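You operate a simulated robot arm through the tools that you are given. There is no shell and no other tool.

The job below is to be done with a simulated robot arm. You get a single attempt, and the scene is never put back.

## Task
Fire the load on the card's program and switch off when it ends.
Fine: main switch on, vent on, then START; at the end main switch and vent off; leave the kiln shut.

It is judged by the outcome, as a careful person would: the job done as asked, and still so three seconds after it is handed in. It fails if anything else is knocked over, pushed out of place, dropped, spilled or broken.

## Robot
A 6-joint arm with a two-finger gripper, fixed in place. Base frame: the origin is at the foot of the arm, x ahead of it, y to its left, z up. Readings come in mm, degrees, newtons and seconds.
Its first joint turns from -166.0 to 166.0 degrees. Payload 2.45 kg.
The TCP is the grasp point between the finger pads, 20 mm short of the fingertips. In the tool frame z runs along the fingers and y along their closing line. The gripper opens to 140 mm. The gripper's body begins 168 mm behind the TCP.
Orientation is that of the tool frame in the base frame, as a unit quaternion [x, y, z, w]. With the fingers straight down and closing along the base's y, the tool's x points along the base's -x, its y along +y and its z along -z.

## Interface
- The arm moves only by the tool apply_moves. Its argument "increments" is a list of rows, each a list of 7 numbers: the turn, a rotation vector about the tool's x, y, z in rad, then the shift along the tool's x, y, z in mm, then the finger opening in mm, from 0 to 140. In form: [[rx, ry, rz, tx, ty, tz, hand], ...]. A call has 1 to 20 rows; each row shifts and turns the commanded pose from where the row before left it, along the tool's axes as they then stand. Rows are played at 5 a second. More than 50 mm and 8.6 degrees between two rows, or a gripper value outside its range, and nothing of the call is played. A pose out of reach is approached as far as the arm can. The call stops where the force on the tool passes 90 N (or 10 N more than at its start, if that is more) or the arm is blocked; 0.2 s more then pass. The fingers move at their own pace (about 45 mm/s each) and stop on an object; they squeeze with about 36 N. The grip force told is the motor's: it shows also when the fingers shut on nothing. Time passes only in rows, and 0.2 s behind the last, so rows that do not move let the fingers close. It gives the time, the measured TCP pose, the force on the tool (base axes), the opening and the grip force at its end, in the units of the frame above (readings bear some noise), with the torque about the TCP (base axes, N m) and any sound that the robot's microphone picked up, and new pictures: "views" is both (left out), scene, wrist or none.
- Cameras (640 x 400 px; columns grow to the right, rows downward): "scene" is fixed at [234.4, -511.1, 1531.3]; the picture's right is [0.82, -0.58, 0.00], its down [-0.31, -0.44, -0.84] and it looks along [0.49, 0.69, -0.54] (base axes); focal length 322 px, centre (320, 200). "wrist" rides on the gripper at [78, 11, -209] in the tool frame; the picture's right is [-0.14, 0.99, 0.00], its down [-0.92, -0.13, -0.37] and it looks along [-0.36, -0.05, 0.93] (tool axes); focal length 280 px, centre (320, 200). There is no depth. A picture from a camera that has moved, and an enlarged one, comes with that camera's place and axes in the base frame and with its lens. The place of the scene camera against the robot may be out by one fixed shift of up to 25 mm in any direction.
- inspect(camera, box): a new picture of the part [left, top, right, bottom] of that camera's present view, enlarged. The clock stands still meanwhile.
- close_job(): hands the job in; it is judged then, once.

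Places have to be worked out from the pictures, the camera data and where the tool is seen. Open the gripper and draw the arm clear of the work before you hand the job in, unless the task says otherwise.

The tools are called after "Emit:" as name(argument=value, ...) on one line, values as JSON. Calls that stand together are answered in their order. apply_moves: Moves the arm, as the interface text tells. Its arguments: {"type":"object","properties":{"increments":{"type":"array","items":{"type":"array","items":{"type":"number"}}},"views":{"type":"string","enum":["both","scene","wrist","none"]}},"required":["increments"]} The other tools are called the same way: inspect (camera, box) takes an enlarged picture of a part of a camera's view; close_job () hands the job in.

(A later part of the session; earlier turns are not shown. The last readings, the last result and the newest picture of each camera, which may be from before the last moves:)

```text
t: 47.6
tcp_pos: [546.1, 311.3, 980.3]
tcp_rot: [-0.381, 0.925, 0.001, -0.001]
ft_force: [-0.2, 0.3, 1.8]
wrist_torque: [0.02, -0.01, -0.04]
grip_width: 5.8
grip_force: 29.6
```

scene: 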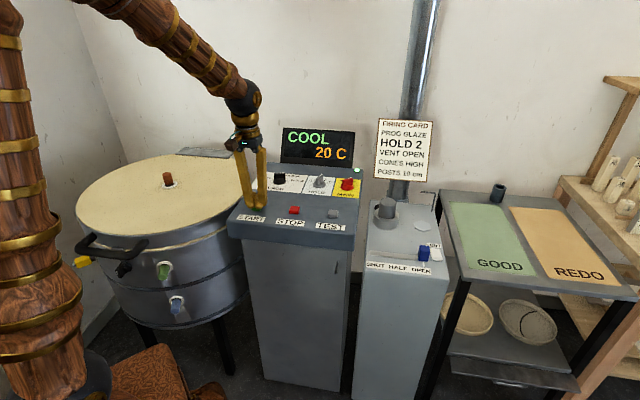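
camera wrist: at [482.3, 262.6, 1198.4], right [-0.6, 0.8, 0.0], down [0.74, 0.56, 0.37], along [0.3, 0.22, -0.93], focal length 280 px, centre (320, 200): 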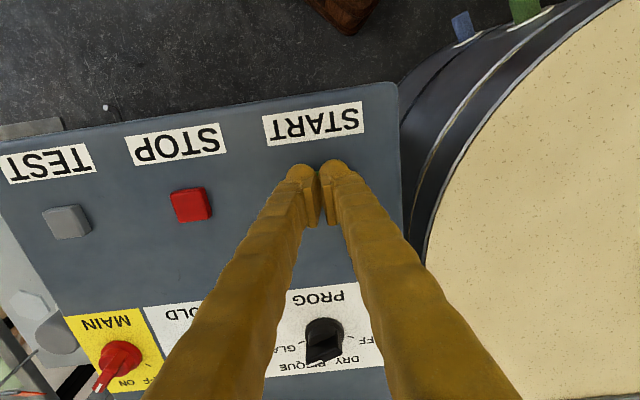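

First touch: 1.8 N with the fingers just beginning to yield. I press further in 1.5–2 mm steps and watch the display.

Emit:
apply_moves(increments=[[0, 0, 0, 0, 0, 1.5, 0], [0, 0, 0, 0, 0, 1.5, 0]], views="scene")

```text
t: 48.2
tcp_pos: [546.1, 310.6, 978.6]
tcp_rot: [-0.38, 0.925, 0.0, 0.0]
ft_force: [1.5, -0.1, 2.4]
wrist_torque: [0.01, 0.01, 0.01]
grip_width: 5.9
grip_force: 29.4
heard: click
```

scene: 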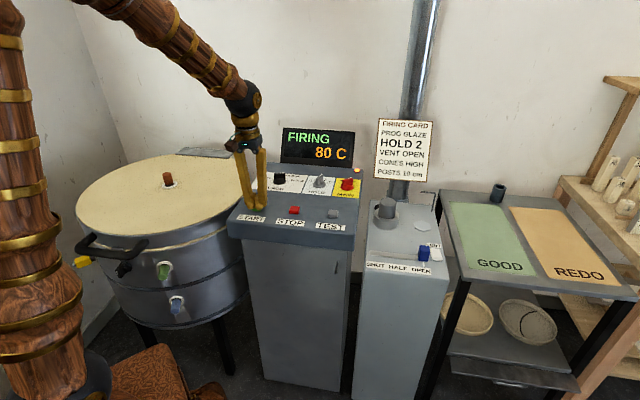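

A click was heard and the display reads FIRING 80 C. I withdraw straight up off START and watch the program.

Emit:
apply_moves(increments=[[0, 0, 0, 0, 0, -10, 0], [0, 0, 0, 0, 0, -40, 0], [0, 0, 0, 0, 0, -45, 0], [0, 0, 0, 0, 0, -45, 0]], views="scene")

Emit:
inspect(camera="scene", box=[230, 110, 380, 240])

```text
t: 49.2
tcp_pos: [544.9, 309.7, 1117.1]
tcp_rot: [-0.38, 0.925, 0.0, 0.0]
ft_force: [-0.1, -0.3, -0.5]
wrist_torque: [0.0, 0.0, 0.02]
grip_width: 0.0
grip_force: 29.5
```

scene: 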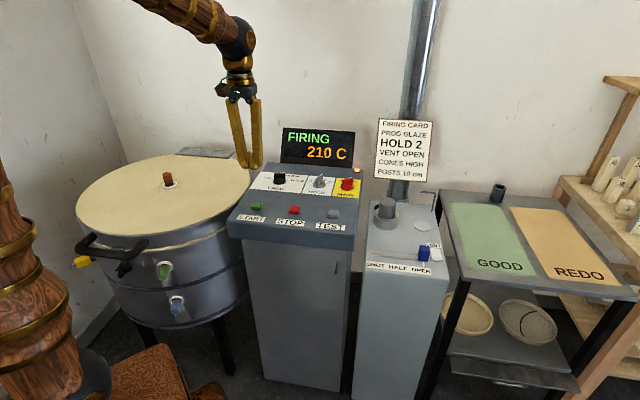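

```text
3.08 times, centred on (305, 175) of scene
camera zoom: at [234.4, -511.1, 1531.3], right [0.82, -0.58, 0.0], down [-0.31, -0.44, -0.84], along [0.49, 0.69, -0.54], focal length 991 px, centre (366, 277)
```

zoom: 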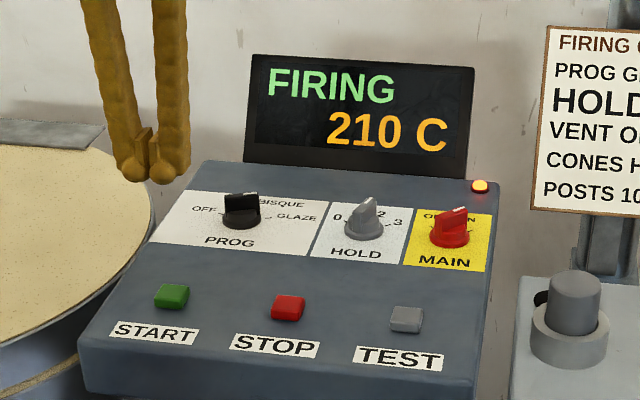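

The kiln is firing (210 C, amber lamp). While it runs I move over MAIN and align the fingers with its ON position, ready for switching off at the end.

Emit:
apply_moves(increments=[[0, 0, 0, -22.8, -33.5, 1.25, 20], [0, 0, 0, -22.8, -33.5, 1.25, 40], [0, 0, 0, -22.8, -33.5, 1.25, 60], [0, 0, 0, -22.8, -33.5, 1.25, 60], [0, 0, 0, -22.8, -33.5, 1.25, 60], [0, 0, 0, -22.8, -33.5, 1.25, 60], [0, 0, 0, -22.8, -33.5, 1.25, 60], [0, 0, 0, -22.8, -33.5, 1.25, 60], [0, 0, 0.1309, 0, 0, 0, 60], [0, 0, 0.1309, 0, 0, 0, 60], [0, 0, 0.1309, 0, 0, 0, 60], [0, 0, 0.1309, 0, 0, 0, 60], [0, 0, 0.1309, 0, 0, 0, 60], [0, 0, 0.1309, 0, 0, 0, 60]])

Emit:
inspect(camera="wrist", box=[220, 130, 420, 270])

Emit:
inspect(camera="scene", box=[360, 170, 460, 270])

```text
t: 52.2
tcp_pos: [863.8, 249.1, 1109.1]
tcp_rot: [0.004, 1.0, 0.0, 0.0]
ft_force: [0.0, 0.6, 0.3]
wrist_torque: [-0.01, 0.01, 0.04]
grip_width: 60.1
grip_force: 0.1
camera wrist: at [785.8, 259.7, 1318.1], right [0.15, 0.99, 0.0], down [0.92, -0.14, 0.37], along [0.36, -0.05, -0.93], focal length 280 px, centre (320, 200)
```

scene: 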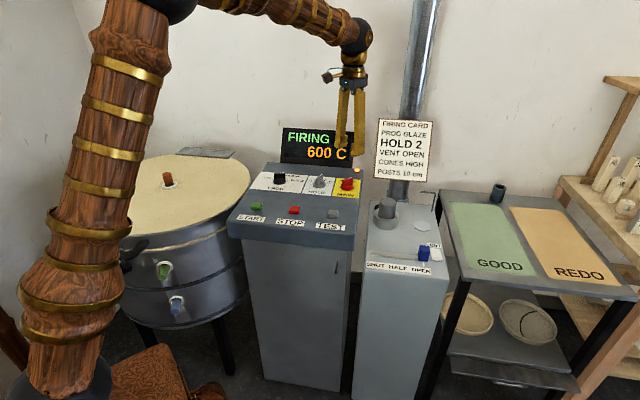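
wrist: 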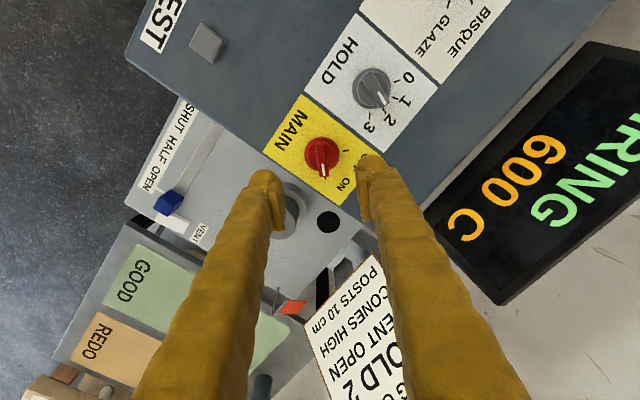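

```text
2.86 times, centred on (320, 200) of wrist
camera zoom: at [785.8, 259.7, 1318.1], right [0.15, 0.99, 0.0], down [0.92, -0.14, 0.37], along [0.36, -0.05, -0.93], focal length 801 px, centre (320, 200)
```

zoom: 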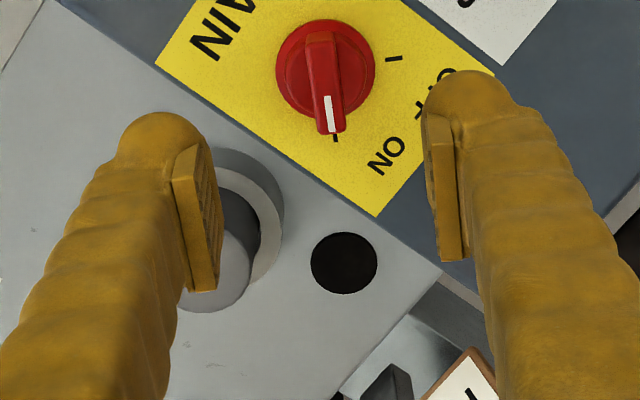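

```text
4.00 times, centred on (410, 220) of scene
camera zoom: at [234.4, -511.1, 1531.3], right [0.82, -0.58, 0.0], down [-0.31, -0.44, -0.84], along [0.49, 0.69, -0.54], focal length 1288 px, centre (-40, 120)
```

zoom: 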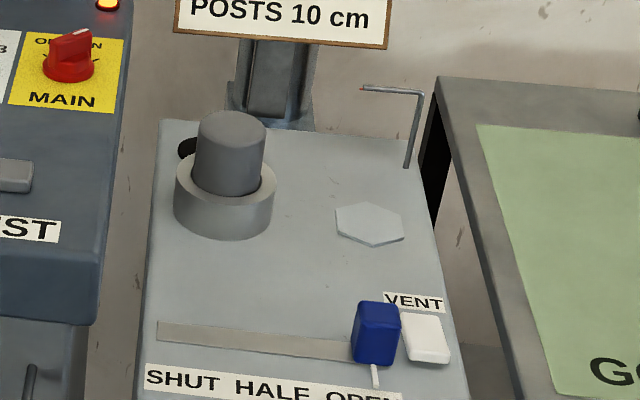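

FIRING at 600 C, vent flag still lifted. I hold still and let the time pass.

Emit:
apply_moves(increments=[[0, 0, 0, 0, 0, 0, 60], [0, 0, 0, 0, 0, 0, 60], [0, 0, 0, 0, 0, 0, 60], [0, 0, 0, 0, 0, 0, 60], [0, 0, 0, 0, 0, 0, 60], [0, 0, 0, 0, 0, 0, 60], [0, 0, 0, 0, 0, 0, 60], [0, 0, 0, 0, 0, 0, 60], [0, 0, 0, 0, 0, 0, 60], [0, 0, 0, 0, 0, 0, 60], [0, 0, 0, 0, 0, 0, 60], [0, 0, 0, 0, 0, 0, 60], [0, 0, 0, 0, 0, 0, 60], [0, 0, 0, 0, 0, 0, 60], [0, 0, 0, 0, 0, 0, 60], [0, 0, 0, 0, 0, 0, 60], [0, 0, 0, 0, 0, 0, 60], [0, 0, 0, 0, 0, 0, 60], [0, 0, 0, 0, 0, 0, 60], [0, 0, 0, 0, 0, 0, 60]], views="scene")

```text
t: 56.4
tcp_pos: [863.5, 248.2, 1109.9]
tcp_rot: [0.002, 1.0, 0.0, -0.001]
ft_force: [1.1, -0.1, 0.6]
wrist_torque: [0.02, 0.02, -0.01]
grip_width: 59.8
grip_force: 0.1
```

scene: 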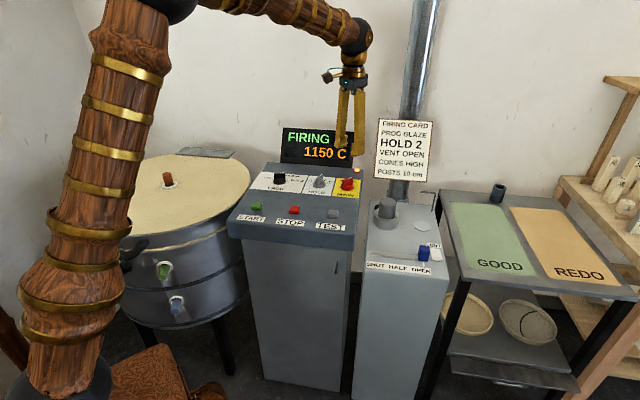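

The display reads FIRING 1150 C. I keep waiting in short spells.

Emit:
apply_moves(increments=[[0, 0, 0, 0, 0, 0, 60], [0, 0, 0, 0, 0, 0, 60], [0, 0, 0, 0, 0, 0, 60], [0, 0, 0, 0, 0, 0, 60], [0, 0, 0, 0, 0, 0, 60], [0, 0, 0, 0, 0, 0, 60], [0, 0, 0, 0, 0, 0, 60], [0, 0, 0, 0, 0, 0, 60], [0, 0, 0, 0, 0, 0, 60], [0, 0, 0, 0, 0, 0, 60]], views="scene")

```text
t: 58.6
tcp_pos: [863.9, 248.1, 1109.3]
tcp_rot: [0.002, 1.0, 0.001, 0.0]
ft_force: [-0.2, 0.7, 1.1]
wrist_torque: [-0.01, -0.02, 0.0]
grip_width: 59.9
grip_force: 0.0
```

scene: 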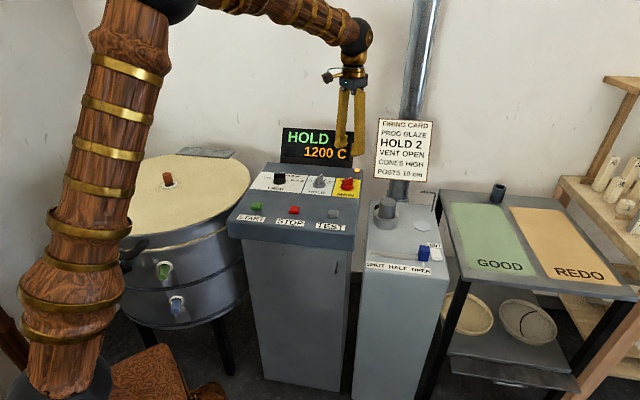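

The program is now in HOLD at 1200 C. I keep waiting.

Emit:
apply_moves(increments=[[0, 0, 0, 0, 0, 0, 60], [0, 0, 0, 0, 0, 0, 60], [0, 0, 0, 0, 0, 0, 60], [0, 0, 0, 0, 0, 0, 60], [0, 0, 0, 0, 0, 0, 60], [0, 0, 0, 0, 0, 0, 60], [0, 0, 0, 0, 0, 0, 60], [0, 0, 0, 0, 0, 0, 60], [0, 0, 0, 0, 0, 0, 60], [0, 0, 0, 0, 0, 0, 60], [0, 0, 0, 0, 0, 0, 60], [0, 0, 0, 0, 0, 0, 60], [0, 0, 0, 0, 0, 0, 60], [0, 0, 0, 0, 0, 0, 60], [0, 0, 0, 0, 0, 0, 60]], views="scene")

Emit:
inspect(camera="scene", box=[270, 110, 370, 200])

```text
t: 61.8
tcp_pos: [865.5, 248.1, 1109.3]
tcp_rot: [0.003, 1.0, 0.0, -0.001]
ft_force: [-0.2, -0.4, 0.2]
wrist_torque: [0.03, 0.03, 0.0]
grip_width: 60.4
grip_force: 0.0
```

scene: 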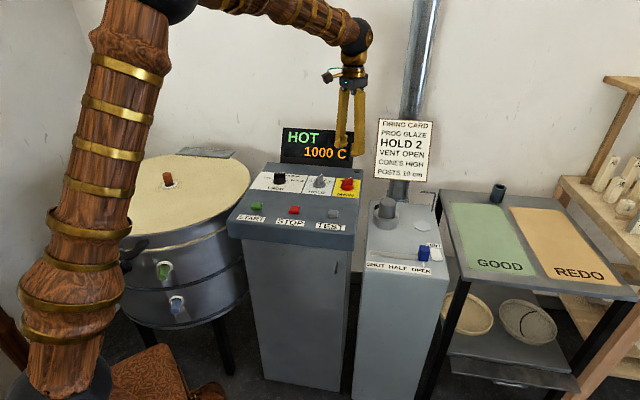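

```text
4.44 times, centred on (320, 155) of scene
camera zoom: at [234.4, -511.1, 1531.3], right [0.82, -0.58, 0.0], down [-0.31, -0.44, -0.84], along [0.49, 0.69, -0.54], focal length 1431 px, centre (320, 400)
```

zoom: 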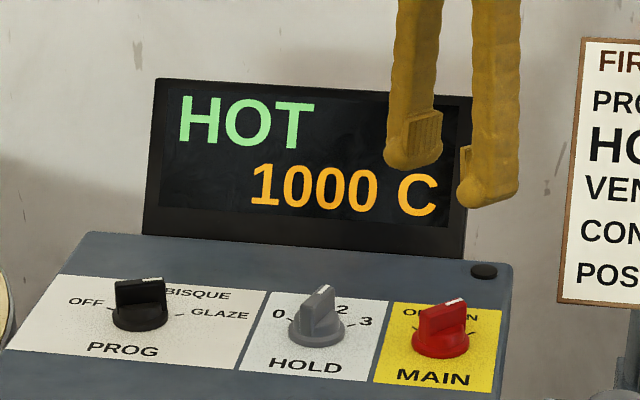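

The hold is over: the display reads HOT 1000 C with the lamp dark, and the temperature is falling. To be sure the program has fully ended I wait and watch what it shows as it cools.

Emit:
apply_moves(increments=[[0, 0, 0, 0, 0, 0, 60], [0, 0, 0, 0, 0, 0, 60], [0, 0, 0, 0, 0, 0, 60], [0, 0, 0, 0, 0, 0, 60], [0, 0, 0, 0, 0, 0, 60], [0, 0, 0, 0, 0, 0, 60], [0, 0, 0, 0, 0, 0, 60], [0, 0, 0, 0, 0, 0, 60], [0, 0, 0, 0, 0, 0, 60], [0, 0, 0, 0, 0, 0, 60], [0, 0, 0, 0, 0, 0, 60], [0, 0, 0, 0, 0, 0, 60], [0, 0, 0, 0, 0, 0, 60], [0, 0, 0, 0, 0, 0, 60], [0, 0, 0, 0, 0, 0, 60]], views="scene")

Emit:
inspect(camera="scene", box=[270, 110, 370, 200])

```text
t: 65.0
tcp_pos: [864.5, 248.7, 1109.7]
tcp_rot: [0.003, 1.0, 0.0, 0.0]
ft_force: [0.1, 0.5, 0.5]
wrist_torque: [-0.03, 0.01, -0.01]
grip_width: 59.9
grip_force: 0.0
```

scene: 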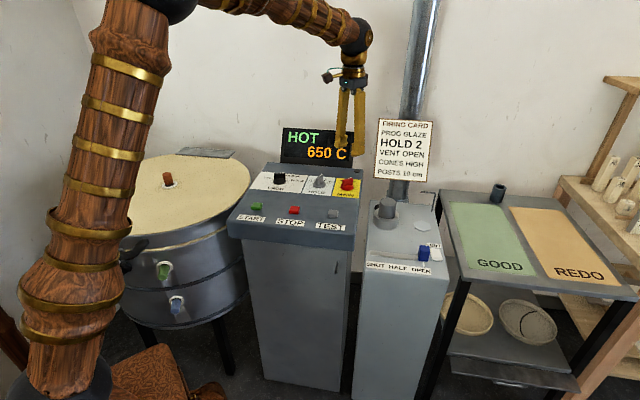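

```text
4.44 times, centred on (320, 155) of scene
camera zoom: at [234.4, -511.1, 1531.3], right [0.82, -0.58, 0.0], down [-0.31, -0.44, -0.84], along [0.49, 0.69, -0.54], focal length 1431 px, centre (320, 400)
```

zoom: 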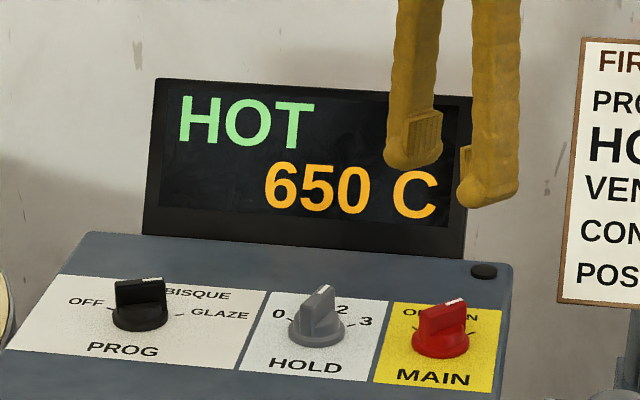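

HOT 650 C and still falling; I keep waiting for it to report COOL.

Emit:
apply_moves(increments=[[0, 0, 0, 0, 0, 0, 60], [0, 0, 0, 0, 0, 0, 60], [0, 0, 0, 0, 0, 0, 60], [0, 0, 0, 0, 0, 0, 60], [0, 0, 0, 0, 0, 0, 60], [0, 0, 0, 0, 0, 0, 60], [0, 0, 0, 0, 0, 0, 60], [0, 0, 0, 0, 0, 0, 60], [0, 0, 0, 0, 0, 0, 60], [0, 0, 0, 0, 0, 0, 60], [0, 0, 0, 0, 0, 0, 60], [0, 0, 0, 0, 0, 0, 60], [0, 0, 0, 0, 0, 0, 60], [0, 0, 0, 0, 0, 0, 60], [0, 0, 0, 0, 0, 0, 60], [0, 0, 0, 0, 0, 0, 60], [0, 0, 0, 0, 0, 0, 60], [0, 0, 0, 0, 0, 0, 60], [0, 0, 0, 0, 0, 0, 60], [0, 0, 0, 0, 0, 0, 60]], views="scene")

Emit:
inspect(camera="scene", box=[270, 110, 370, 200])

```text
t: 69.2
tcp_pos: [865.5, 248.9, 1109.3]
tcp_rot: [0.003, 1.0, 0.0, 0.0]
ft_force: [0.4, -0.5, -0.9]
wrist_torque: [0.01, 0.0, 0.0]
grip_width: 60.1
grip_force: 0.1
```

scene: 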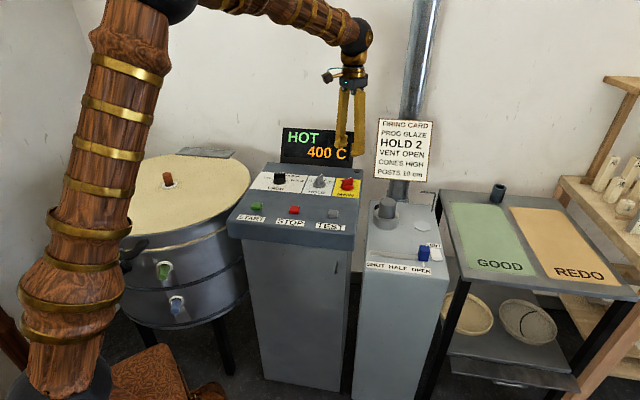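

```text
4.44 times, centred on (320, 155) of scene
camera zoom: at [234.4, -511.1, 1531.3], right [0.82, -0.58, 0.0], down [-0.31, -0.44, -0.84], along [0.49, 0.69, -0.54], focal length 1431 px, centre (320, 400)
```

zoom: 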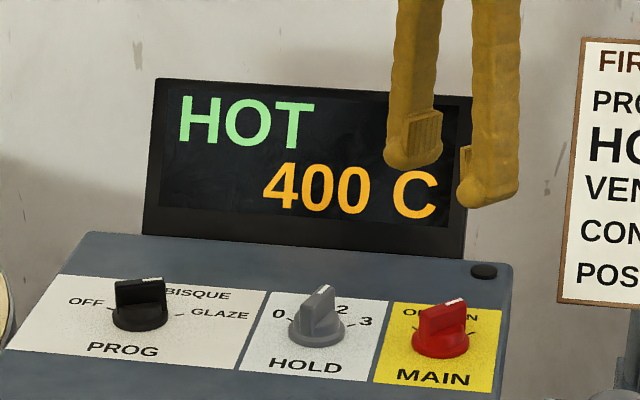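

HOT 400 C, cooling ever more slowly. I wait on.

Emit:
apply_moves(increments=[[0, 0, 0, 0, 0, 0, 60], [0, 0, 0, 0, 0, 0, 60], [0, 0, 0, 0, 0, 0, 60], [0, 0, 0, 0, 0, 0, 60], [0, 0, 0, 0, 0, 0, 60], [0, 0, 0, 0, 0, 0, 60], [0, 0, 0, 0, 0, 0, 60], [0, 0, 0, 0, 0, 0, 60], [0, 0, 0, 0, 0, 0, 60], [0, 0, 0, 0, 0, 0, 60], [0, 0, 0, 0, 0, 0, 60], [0, 0, 0, 0, 0, 0, 60], [0, 0, 0, 0, 0, 0, 60], [0, 0, 0, 0, 0, 0, 60], [0, 0, 0, 0, 0, 0, 60], [0, 0, 0, 0, 0, 0, 60], [0, 0, 0, 0, 0, 0, 60], [0, 0, 0, 0, 0, 0, 60], [0, 0, 0, 0, 0, 0, 60], [0, 0, 0, 0, 0, 0, 60]], views="scene")

Emit:
inspect(camera="scene", box=[270, 110, 370, 200])

```text
t: 73.4
tcp_pos: [864.2, 249.6, 1109.6]
tcp_rot: [0.003, 1.0, 0.001, 0.001]
ft_force: [-0.5, 0.8, 0.9]
wrist_torque: [0.0, 0.01, 0.02]
grip_width: 60.2
grip_force: 0.0
```

scene: 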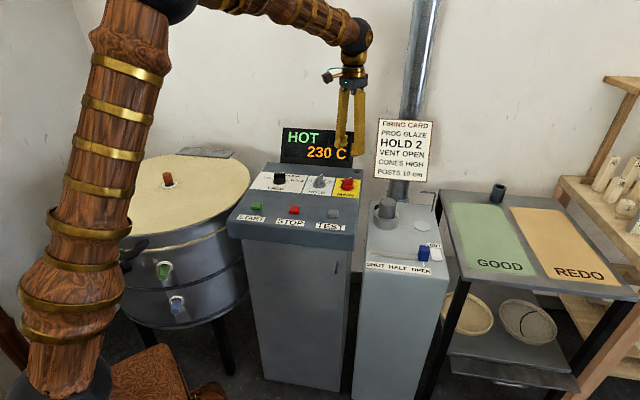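

```text
4.44 times, centred on (320, 155) of scene
camera zoom: at [234.4, -511.1, 1531.3], right [0.82, -0.58, 0.0], down [-0.31, -0.44, -0.84], along [0.49, 0.69, -0.54], focal length 1431 px, centre (320, 400)
```

zoom: 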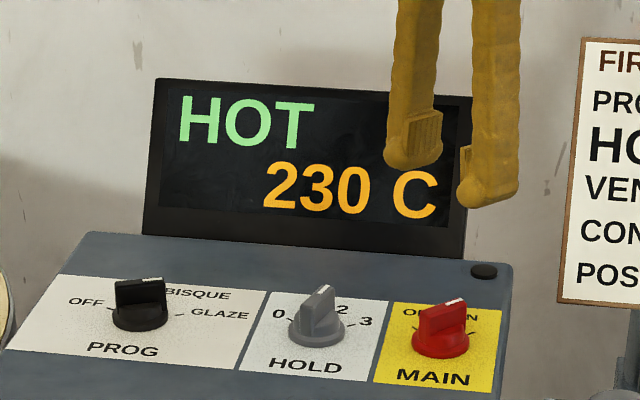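

HOT 230 C; the next spell should bring it near the COOL threshold.

Emit:
apply_moves(increments=[[0, 0, 0, 0, 0, 0, 60], [0, 0, 0, 0, 0, 0, 60], [0, 0, 0, 0, 0, 0, 60], [0, 0, 0, 0, 0, 0, 60], [0, 0, 0, 0, 0, 0, 60], [0, 0, 0, 0, 0, 0, 60], [0, 0, 0, 0, 0, 0, 60], [0, 0, 0, 0, 0, 0, 60], [0, 0, 0, 0, 0, 0, 60], [0, 0, 0, 0, 0, 0, 60], [0, 0, 0, 0, 0, 0, 60], [0, 0, 0, 0, 0, 0, 60], [0, 0, 0, 0, 0, 0, 60], [0, 0, 0, 0, 0, 0, 60], [0, 0, 0, 0, 0, 0, 60], [0, 0, 0, 0, 0, 0, 60], [0, 0, 0, 0, 0, 0, 60], [0, 0, 0, 0, 0, 0, 60], [0, 0, 0, 0, 0, 0, 60], [0, 0, 0, 0, 0, 0, 60]], views="none")

Emit:
apply_moves(increments=[[0, 0, 0, 0, 0, 0, 60], [0, 0, 0, 0, 0, 0, 60], [0, 0, 0, 0, 0, 0, 60], [0, 0, 0, 0, 0, 0, 60], [0, 0, 0, 0, 0, 0, 60], [0, 0, 0, 0, 0, 0, 60], [0, 0, 0, 0, 0, 0, 60], [0, 0, 0, 0, 0, 0, 60], [0, 0, 0, 0, 0, 0, 60], [0, 0, 0, 0, 0, 0, 60], [0, 0, 0, 0, 0, 0, 60], [0, 0, 0, 0, 0, 0, 60], [0, 0, 0, 0, 0, 0, 60], [0, 0, 0, 0, 0, 0, 60], [0, 0, 0, 0, 0, 0, 60], [0, 0, 0, 0, 0, 0, 60], [0, 0, 0, 0, 0, 0, 60], [0, 0, 0, 0, 0, 0, 60], [0, 0, 0, 0, 0, 0, 60], [0, 0, 0, 0, 0, 0, 60]], views="scene")

Emit:
inspect(camera="scene", box=[270, 110, 370, 200])

```text
t: 77.6
tcp_pos: [865.5, 249.2, 1107.3]
tcp_rot: [0.003, 1.0, 0.0, 0.0]
ft_force: [0.5, -0.1, 0.0]
wrist_torque: [-0.02, -0.01, -0.03]
grip_width: 60.0
grip_force: 0.0
```

```text
t: 81.8
tcp_pos: [864.4, 248.3, 1109.4]
tcp_rot: [0.002, 1.0, 0.0, 0.0]
ft_force: [-0.4, 1.0, -0.9]
wrist_torque: [-0.02, -0.01, 0.04]
grip_width: 59.9
grip_force: 0.1
```

scene: 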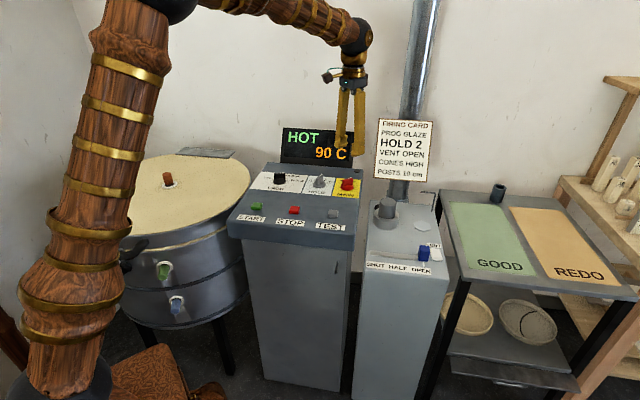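

```text
4.44 times, centred on (320, 155) of scene
camera zoom: at [234.4, -511.1, 1531.3], right [0.82, -0.58, 0.0], down [-0.31, -0.44, -0.84], along [0.49, 0.69, -0.54], focal length 1431 px, centre (320, 400)
```

zoom: 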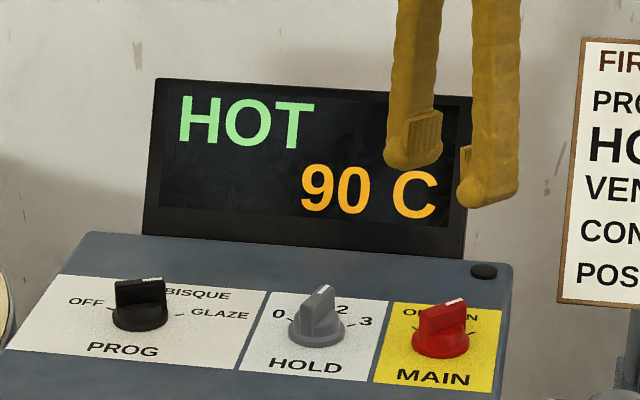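

HOT 90 C; nearly cold. One or two more spells.

Emit:
apply_moves(increments=[[0, 0, 0, 0, 0, 0, 60], [0, 0, 0, 0, 0, 0, 60], [0, 0, 0, 0, 0, 0, 60], [0, 0, 0, 0, 0, 0, 60], [0, 0, 0, 0, 0, 0, 60], [0, 0, 0, 0, 0, 0, 60], [0, 0, 0, 0, 0, 0, 60], [0, 0, 0, 0, 0, 0, 60], [0, 0, 0, 0, 0, 0, 60], [0, 0, 0, 0, 0, 0, 60], [0, 0, 0, 0, 0, 0, 60], [0, 0, 0, 0, 0, 0, 60], [0, 0, 0, 0, 0, 0, 60], [0, 0, 0, 0, 0, 0, 60], [0, 0, 0, 0, 0, 0, 60], [0, 0, 0, 0, 0, 0, 60], [0, 0, 0, 0, 0, 0, 60], [0, 0, 0, 0, 0, 0, 60], [0, 0, 0, 0, 0, 0, 60], [0, 0, 0, 0, 0, 0, 60]], views="scene")

Emit:
inspect(camera="scene", box=[270, 110, 370, 200])

```text
t: 86.0
tcp_pos: [864.3, 248.5, 1108.6]
tcp_rot: [0.002, 1.0, 0.0, 0.0]
ft_force: [0.1, -0.2, -0.5]
wrist_torque: [-0.03, 0.01, 0.02]
grip_width: 60.4
grip_force: 0.1
```

scene: 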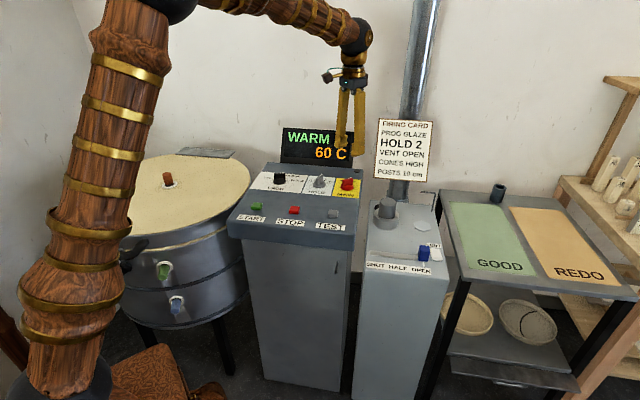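

```text
4.44 times, centred on (320, 155) of scene
camera zoom: at [234.4, -511.1, 1531.3], right [0.82, -0.58, 0.0], down [-0.31, -0.44, -0.84], along [0.49, 0.69, -0.54], focal length 1431 px, centre (320, 400)
```

zoom: 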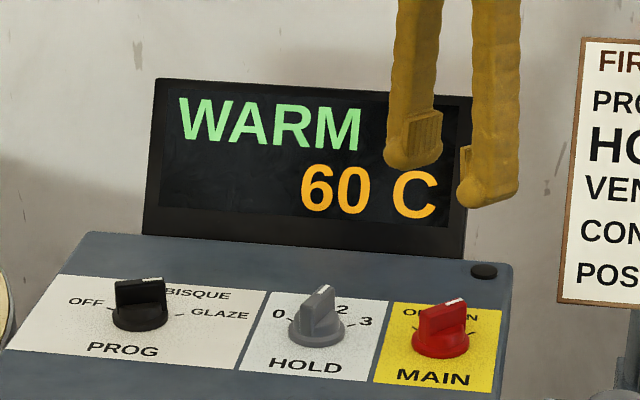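

WARM 60 C. I wait a little more for COOL.

Emit:
apply_moves(increments=[[0, 0, 0, 0, 0, 0, 60], [0, 0, 0, 0, 0, 0, 60], [0, 0, 0, 0, 0, 0, 60], [0, 0, 0, 0, 0, 0, 60], [0, 0, 0, 0, 0, 0, 60], [0, 0, 0, 0, 0, 0, 60], [0, 0, 0, 0, 0, 0, 60], [0, 0, 0, 0, 0, 0, 60], [0, 0, 0, 0, 0, 0, 60], [0, 0, 0, 0, 0, 0, 60], [0, 0, 0, 0, 0, 0, 60], [0, 0, 0, 0, 0, 0, 60], [0, 0, 0, 0, 0, 0, 60], [0, 0, 0, 0, 0, 0, 60], [0, 0, 0, 0, 0, 0, 60], [0, 0, 0, 0, 0, 0, 60], [0, 0, 0, 0, 0, 0, 60], [0, 0, 0, 0, 0, 0, 60], [0, 0, 0, 0, 0, 0, 60], [0, 0, 0, 0, 0, 0, 60]], views="none")

Emit:
apply_moves(increments=[[0, 0, 0, 0, 0, 0, 60], [0, 0, 0, 0, 0, 0, 60], [0, 0, 0, 0, 0, 0, 60], [0, 0, 0, 0, 0, 0, 60], [0, 0, 0, 0, 0, 0, 60], [0, 0, 0, 0, 0, 0, 60], [0, 0, 0, 0, 0, 0, 60], [0, 0, 0, 0, 0, 0, 60], [0, 0, 0, 0, 0, 0, 60], [0, 0, 0, 0, 0, 0, 60]], views="both")

Emit:
inspect(camera="scene", box=[270, 110, 370, 200])

```text
t: 90.2
tcp_pos: [864.5, 248.6, 1109.5]
tcp_rot: [0.003, 1.0, 0.0, -0.001]
ft_force: [0.1, -0.6, -0.3]
wrist_torque: [0.02, 0.01, -0.02]
grip_width: 60.0
grip_force: 0.1
```

```text
t: 92.4
tcp_pos: [864.2, 248.6, 1107.4]
tcp_rot: [0.002, 1.0, 0.0, 0.0]
ft_force: [0.3, -0.7, 0.0]
wrist_torque: [0.03, 0.02, 0.02]
grip_width: 60.1
grip_force: 0.1
camera wrist: at [785.7, 259.5, 1318.1], right [0.14, 0.99, 0.0], down [0.92, -0.13, 0.37], along [0.36, -0.05, -0.93], focal length 280 px, centre (320, 200)
```

scene: 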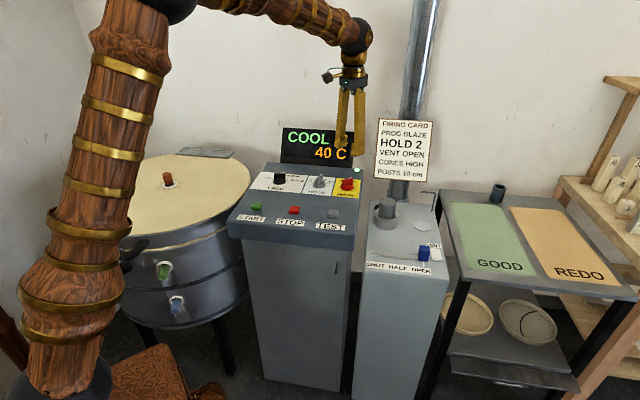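
wrist: 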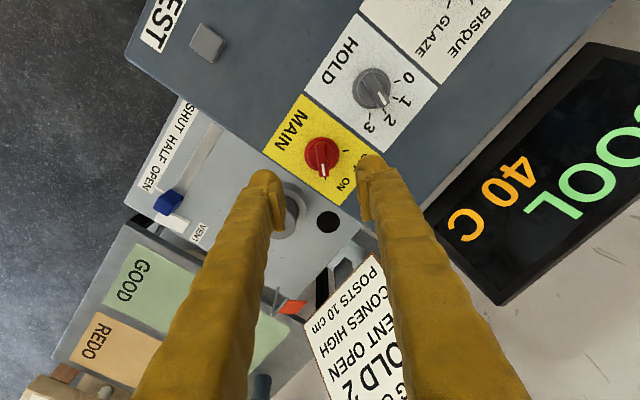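

```text
4.44 times, centred on (320, 155) of scene
camera zoom: at [234.4, -511.1, 1531.3], right [0.82, -0.58, 0.0], down [-0.31, -0.44, -0.84], along [0.49, 0.69, -0.54], focal length 1431 px, centre (320, 400)
```

zoom: 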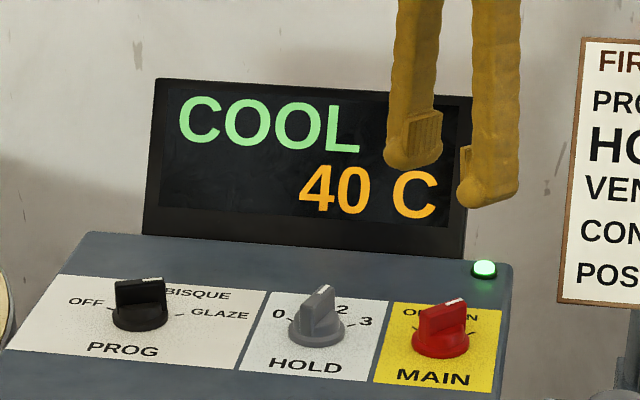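

The display reads COOL 40 C with the green lamp back on: the program has ended. I now descend on MAIN's bar, adjusting 1.3 mm to the axis found earlier (864.9, 250.0), and grip it.

Emit:
apply_moves(increments=[[0, 0, 0, -0.3, 1.3, 40, 60], [0, 0, 0, 0, 0, 40, 60], [0, 0, 0, 0, 0, 20, 60], [0, 0, 0, 0, 0, 20.5, 60], [0, 0, 0, 0, 0, 0, 60], [0, 0, 0, 0, 0, 0, 30], [0, 0, 0, 0, 0, 0, 0], [0, 0, 0, 0, 0, 0, 0], [0, 0, 0, 0, 0, 0, 0]])

Emit:
inspect(camera="wrist", box=[220, 130, 420, 270])

```text
t: 94.4
tcp_pos: [864.7, 251.3, 988.6]
tcp_rot: [0.003, 1.0, 0.0, 0.001]
ft_force: [-0.1, 6.3, 4.0]
wrist_torque: [0.05, -0.01, 0.11]
grip_width: 12.3
grip_force: 30.2
camera wrist: at [785.6, 261.6, 1196.6], right [0.14, 0.99, 0.0], down [0.92, -0.13, 0.37], along [0.37, -0.05, -0.93], focal length 280 px, centre (320, 200)
```

scene: 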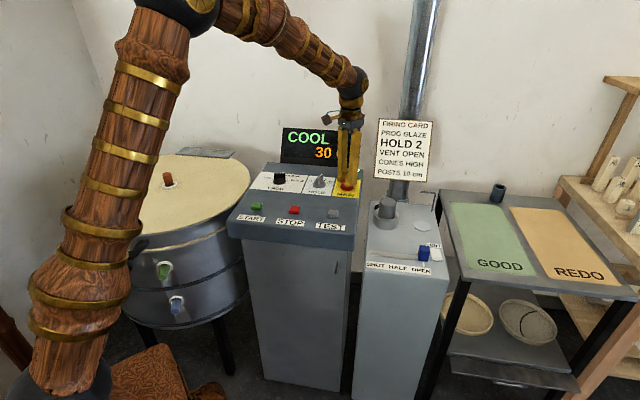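
wrist: 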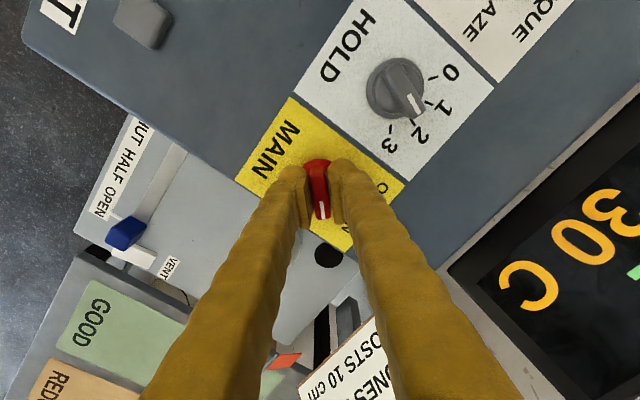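

```text
2.86 times, centred on (320, 200) of wrist
camera zoom: at [785.6, 261.6, 1196.6], right [0.14, 0.99, 0.0], down [0.92, -0.13, 0.37], along [0.37, -0.05, -0.93], focal length 801 px, centre (320, 200)
```

zoom: 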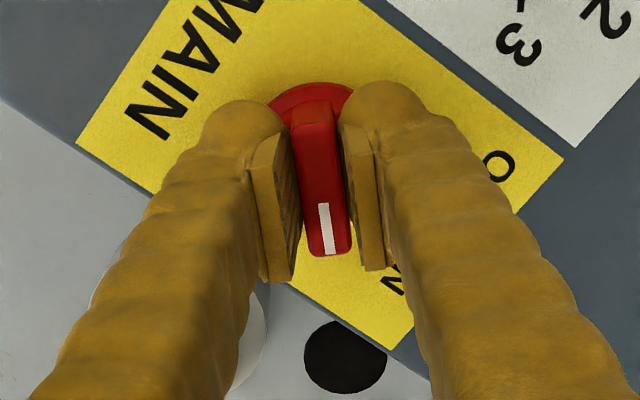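

Gripped with only 6 N side force. I turn MAIN back counter-clockwise, first 45°.

Emit:
apply_moves(increments=[[0, 0, -0.12, 0, 0, 0, 0], [0, 0, -0.12, 0, 0, 0, 0], [0, 0, -0.12, 0, 0, 0, 0], [0, 0, -0.12, 0, 0, 0, 0], [0, 0, -0.12, 0, 0, 0, 0], [0, 0, -0.12, 0, 0, 0, 0]], views="wrist")

```text
t: 95.8
tcp_pos: [864.3, 250.8, 987.3]
tcp_rot: [-0.35, 0.937, 0.0, 0.0]
ft_force: [13.9, 3.4, -8.5]
wrist_torque: [-0.01, -0.08, 0.0]
grip_width: 12.2
grip_force: 38.4
camera wrist: at [798.0, 206.2, 1196.7], right [-0.55, 0.84, 0.0], down [0.78, 0.51, 0.37], along [0.31, 0.2, -0.93], focal length 280 px, centre (320, 200)
```

wrist: 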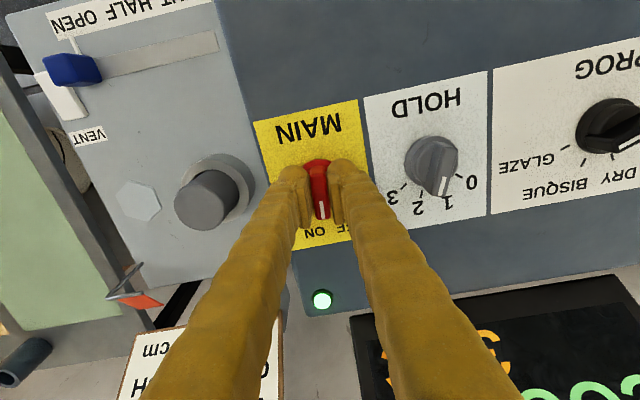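

Turning smoothly with low force. I continue the remaining ~48° to OFF.

Emit:
apply_moves(increments=[[0, 0, -0.12, 0, 0, 0, 0], [0, 0, -0.12, 0, 0, 0, 0], [0, 0, -0.12, 0, 0, 0, 0], [0, 0, -0.12, 0, 0, 0, 0], [0, 0, -0.12, 0, 0, 0, 0], [0, 0, -0.12, 0, 0, 0, 0], [0, 0, -0.12, 0, 0, 0, 0]])

Emit:
inspect(camera="wrist", box=[220, 130, 420, 270])

```text
t: 97.4
tcp_pos: [865.1, 249.8, 988.3]
tcp_rot: [-0.702, 0.712, 0.0, 0.001]
ft_force: [55.4, -23.6, -25.1]
wrist_torque: [-0.28, -0.42, -0.08]
grip_width: 12.1
grip_force: 38.4
camera wrist: at [853.1, 170.6, 1196.8], right [-0.99, 0.15, 0.0], down [0.14, 0.92, 0.37], along [0.06, 0.36, -0.93], focal length 280 px, centre (320, 200)
```

scene: 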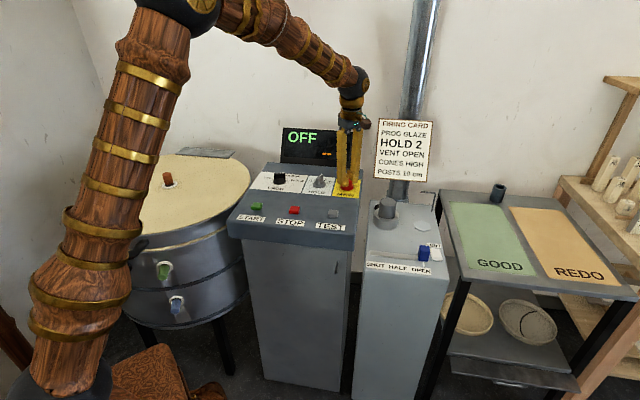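
wrist: 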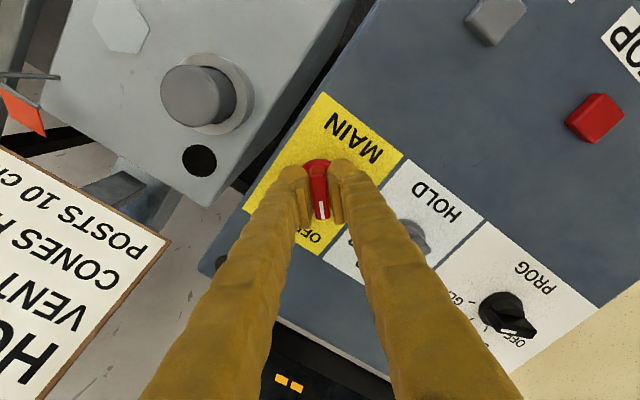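

```text
2.86 times, centred on (320, 200) of wrist
camera zoom: at [853.1, 170.6, 1196.8], right [-0.99, 0.15, 0.0], down [0.14, 0.92, 0.37], along [0.06, 0.36, -0.93], focal length 801 px, centre (320, 200)
```

zoom: 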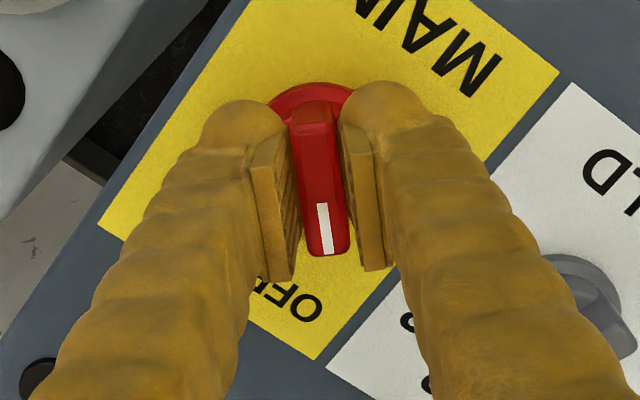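

MAIN is back on OFF (display OFF, lamp dark). I relieve the side force, open the fingers and rise, then check.

Emit:
apply_moves(increments=[[0, 0, 0, 0.6, -1.4, 0, 0], [0, 0, 0, 0, 0, 0, 40], [0, 0, 0, 0, 0, 0, 60], [0, 0, 0, 0, 0, 0, 60], [0, 0, 0, 0, 0, -30, 60], [0, 0, 0, 0, 0, -45, 60], [0, 0, 0, 0, 0, -45, 60]])

Emit:
inspect(camera="wrist", box=[220, 130, 420, 270])

Emit:
inspect(camera="scene", box=[250, 110, 400, 240])

```text
t: 99.0
tcp_pos: [867.4, 250.4, 1107.5]
tcp_rot: [-0.701, 0.713, 0.001, 0.0]
ft_force: [-0.3, -0.6, 0.1]
wrist_torque: [-0.03, -0.02, -0.01]
grip_width: 60.3
grip_force: 0.1
camera wrist: at [855.0, 171.5, 1316.4], right [-0.99, 0.15, 0.0], down [0.14, 0.92, 0.37], along [0.06, 0.36, -0.93], focal length 280 px, centre (320, 200)
```

scene: 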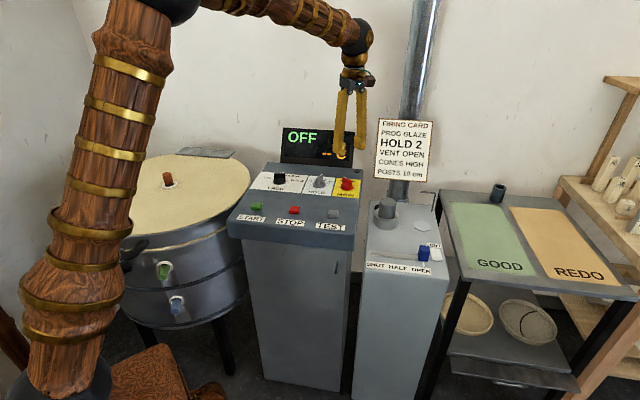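
wrist: 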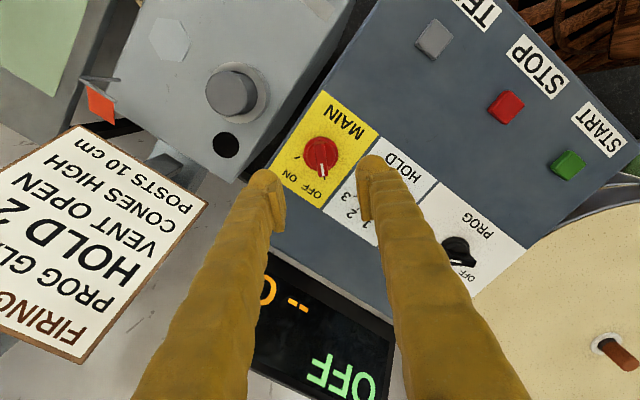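

```text
2.86 times, centred on (320, 200) of wrist
camera zoom: at [855.0, 171.5, 1316.4], right [-0.99, 0.15, 0.0], down [0.14, 0.92, 0.37], along [0.06, 0.36, -0.93], focal length 801 px, centre (320, 200)
```

zoom: 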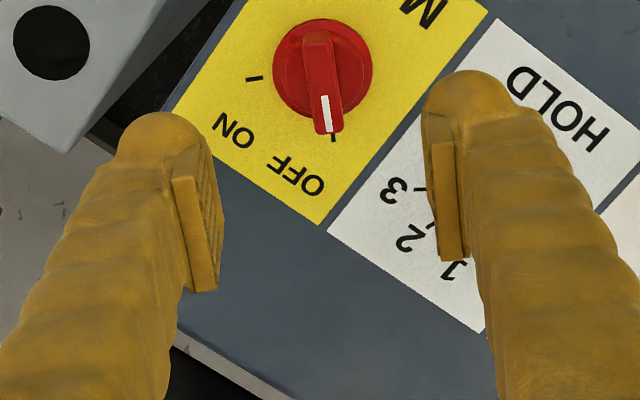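

```text
3.08 times, centred on (325, 175) of scene
camera zoom: at [234.4, -511.1, 1531.3], right [0.82, -0.58, 0.0], down [-0.31, -0.44, -0.84], along [0.49, 0.69, -0.54], focal length 991 px, centre (305, 277)
```

zoom: 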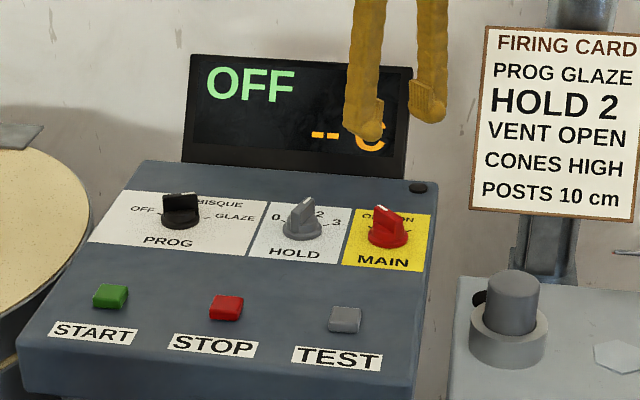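

MAIN is on OFF. Next the vent: I yaw back to 45°, close the fingers, travel to the vent box's front and tilt 20° outward as before.

Emit:
apply_moves(increments=[[0, 0, 0.1292, 0, 0, 0, 60], [0, 0, 0.1292, 0, 0, 0, 60], [0, 0, 0.1292, 0, 0, 0, 60], [0, 0, 0.1292, 0, 0, 0, 60], [0, 0, 0.1292, 0, 0, 0, 60], [0, 0, 0.1292, 0, 0, 0, 60], [0, 0, 0, 28, -33.3, 5.3, 40], [0, 0, 0, 28, -33.3, 5.3, 20], [0, 0, 0, 28, -33.3, 5.3, 0], [0, 0, 0, 28, -33.3, 5.3, 0], [0, 0, 0, 28, -33.3, 5.3, 0], [0, 0, 0, 28, -33.3, 5.3, 0], [0, 0, 0, 28, -33.3, 5.3, 0], [0, 0, 0, 28, -33.3, 5.3, 0], [0, 0, 0, 28, -33.3, 5.3, 0], [0, -0.1163, 0, 0, 0, 0, 0], [0, -0.1163, 0, 0, 0, 0, 0], [0, -0.1163, 0, 0, 0, 0, 0]])

Emit:
inspect(camera="wrist", box=[250, 100, 390, 200])

```text
t: 102.8
tcp_pos: [897.6, -141.3, 1061.5]
tcp_rot: [-0.374, 0.911, 0.067, 0.162]
ft_force: [-0.6, 0.5, 0.8]
wrist_torque: [0.03, 0.01, 0.0]
grip_width: 0.2
grip_force: 29.6
camera wrist: at [785.9, -236.5, 1230.1], right [-0.61, 0.79, 0.05], down [0.61, 0.43, 0.66], along [0.51, 0.43, -0.75], focal length 280 px, centre (320, 200)
```

scene: 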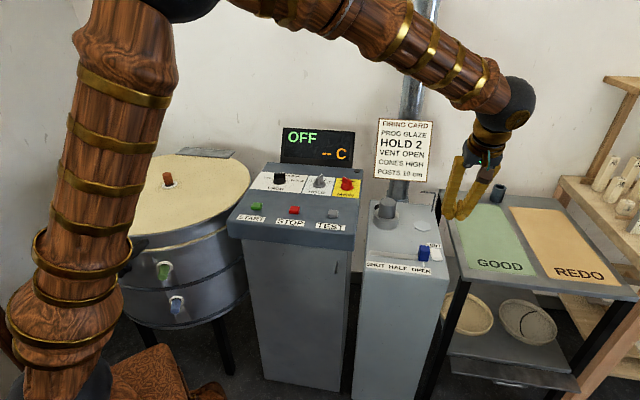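
wrist: 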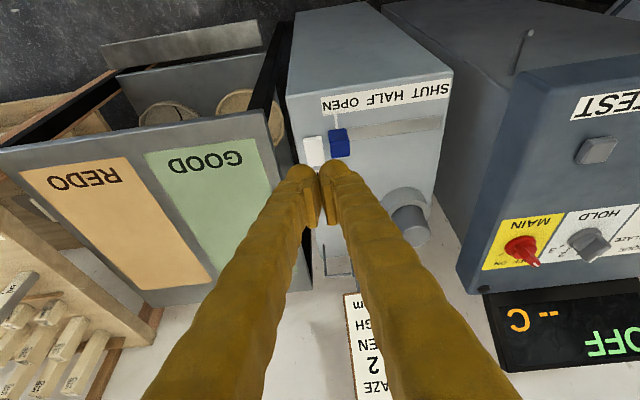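

```text
4.00 times, centred on (320, 150) of wrist
camera zoom: at [785.9, -236.5, 1230.1], right [-0.61, 0.79, 0.05], down [0.61, 0.43, 0.66], along [0.51, 0.43, -0.75], focal length 1122 px, centre (320, 400)
```

zoom: 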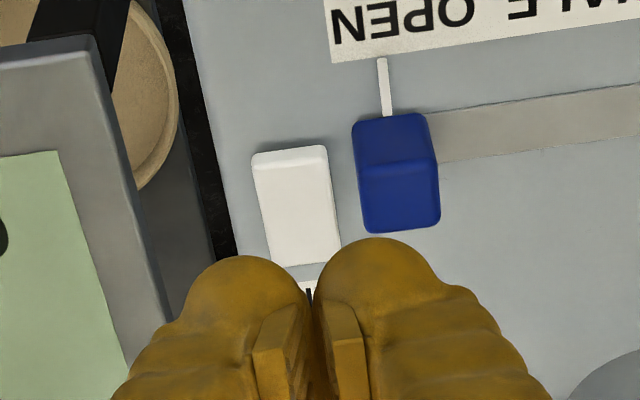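

The rocker and handle are in view ahead. I move down to hover over the rocker's near end, offset to the right away from the blue handle (TCP ≈ (979,−91,880)).

Emit:
apply_moves(increments=[[0, 0, 0, -5.1, -4.4, 40.5, 0], [0, 0, 0, -5.1, -4.4, 40.5, 0], [0, 0, 0, -5.1, -4.4, 40.5, 0], [0, 0, 0, -5.1, -4.4, 40.5, 0], [0, 0, 0, -5.1, -4.4, 40.5, 0]])

Emit:
inspect(camera="wrist", box=[240, 80, 400, 220])

Emit:
inspect(camera="scene", box=[395, 205, 475, 285])

```text
t: 104.0
tcp_pos: [979.6, -92.4, 879.7]
tcp_rot: [-0.374, 0.911, 0.065, 0.161]
ft_force: [-0.3, 0.3, 0.0]
wrist_torque: [0.0, 0.04, -0.05]
grip_width: 0.0
grip_force: 29.6
camera wrist: at [868.2, -186.8, 1049.3], right [-0.6, 0.8, 0.05], down [0.61, 0.43, 0.66], along [0.51, 0.43, -0.75], focal length 280 px, centre (320, 200)
```

scene: 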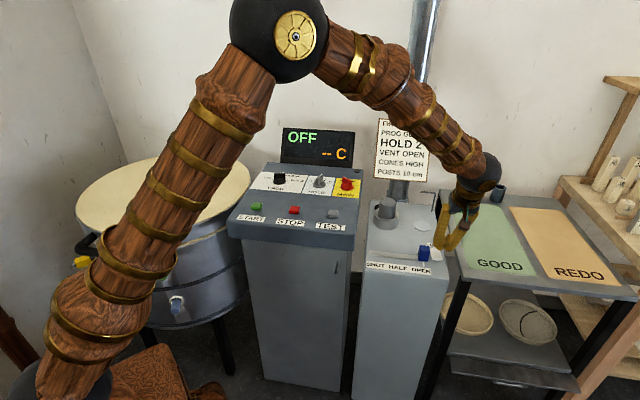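
wrist: 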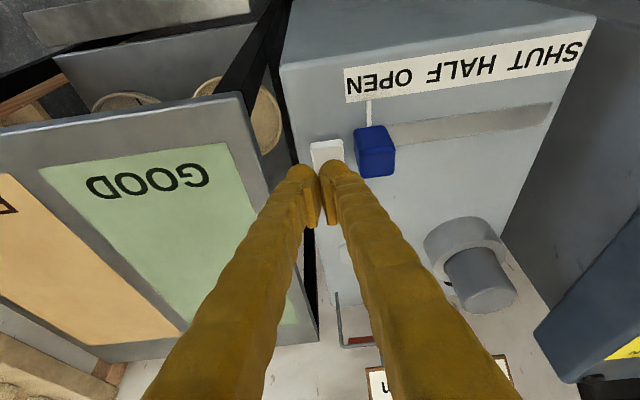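

```text
2.86 times, centred on (320, 150) of wrist
camera zoom: at [868.2, -186.8, 1049.3], right [-0.6, 0.8, 0.05], down [0.61, 0.43, 0.66], along [0.51, 0.43, -0.75], focal length 801 px, centre (320, 343)
```

zoom: 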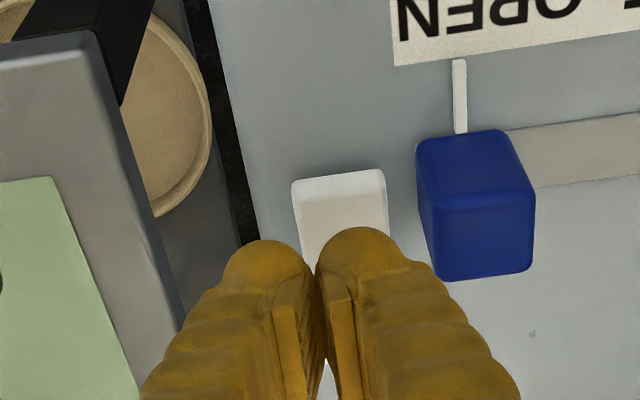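

```text
5.00 times, centred on (435, 245) of scene
camera zoom: at [234.4, -511.1, 1531.3], right [0.82, -0.58, 0.0], down [-0.31, -0.44, -0.84], along [0.49, 0.69, -0.54], focal length 1610 px, centre (-255, -25)
```

zoom: 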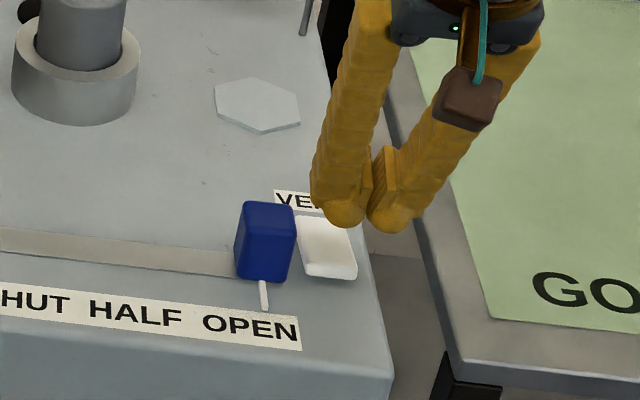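

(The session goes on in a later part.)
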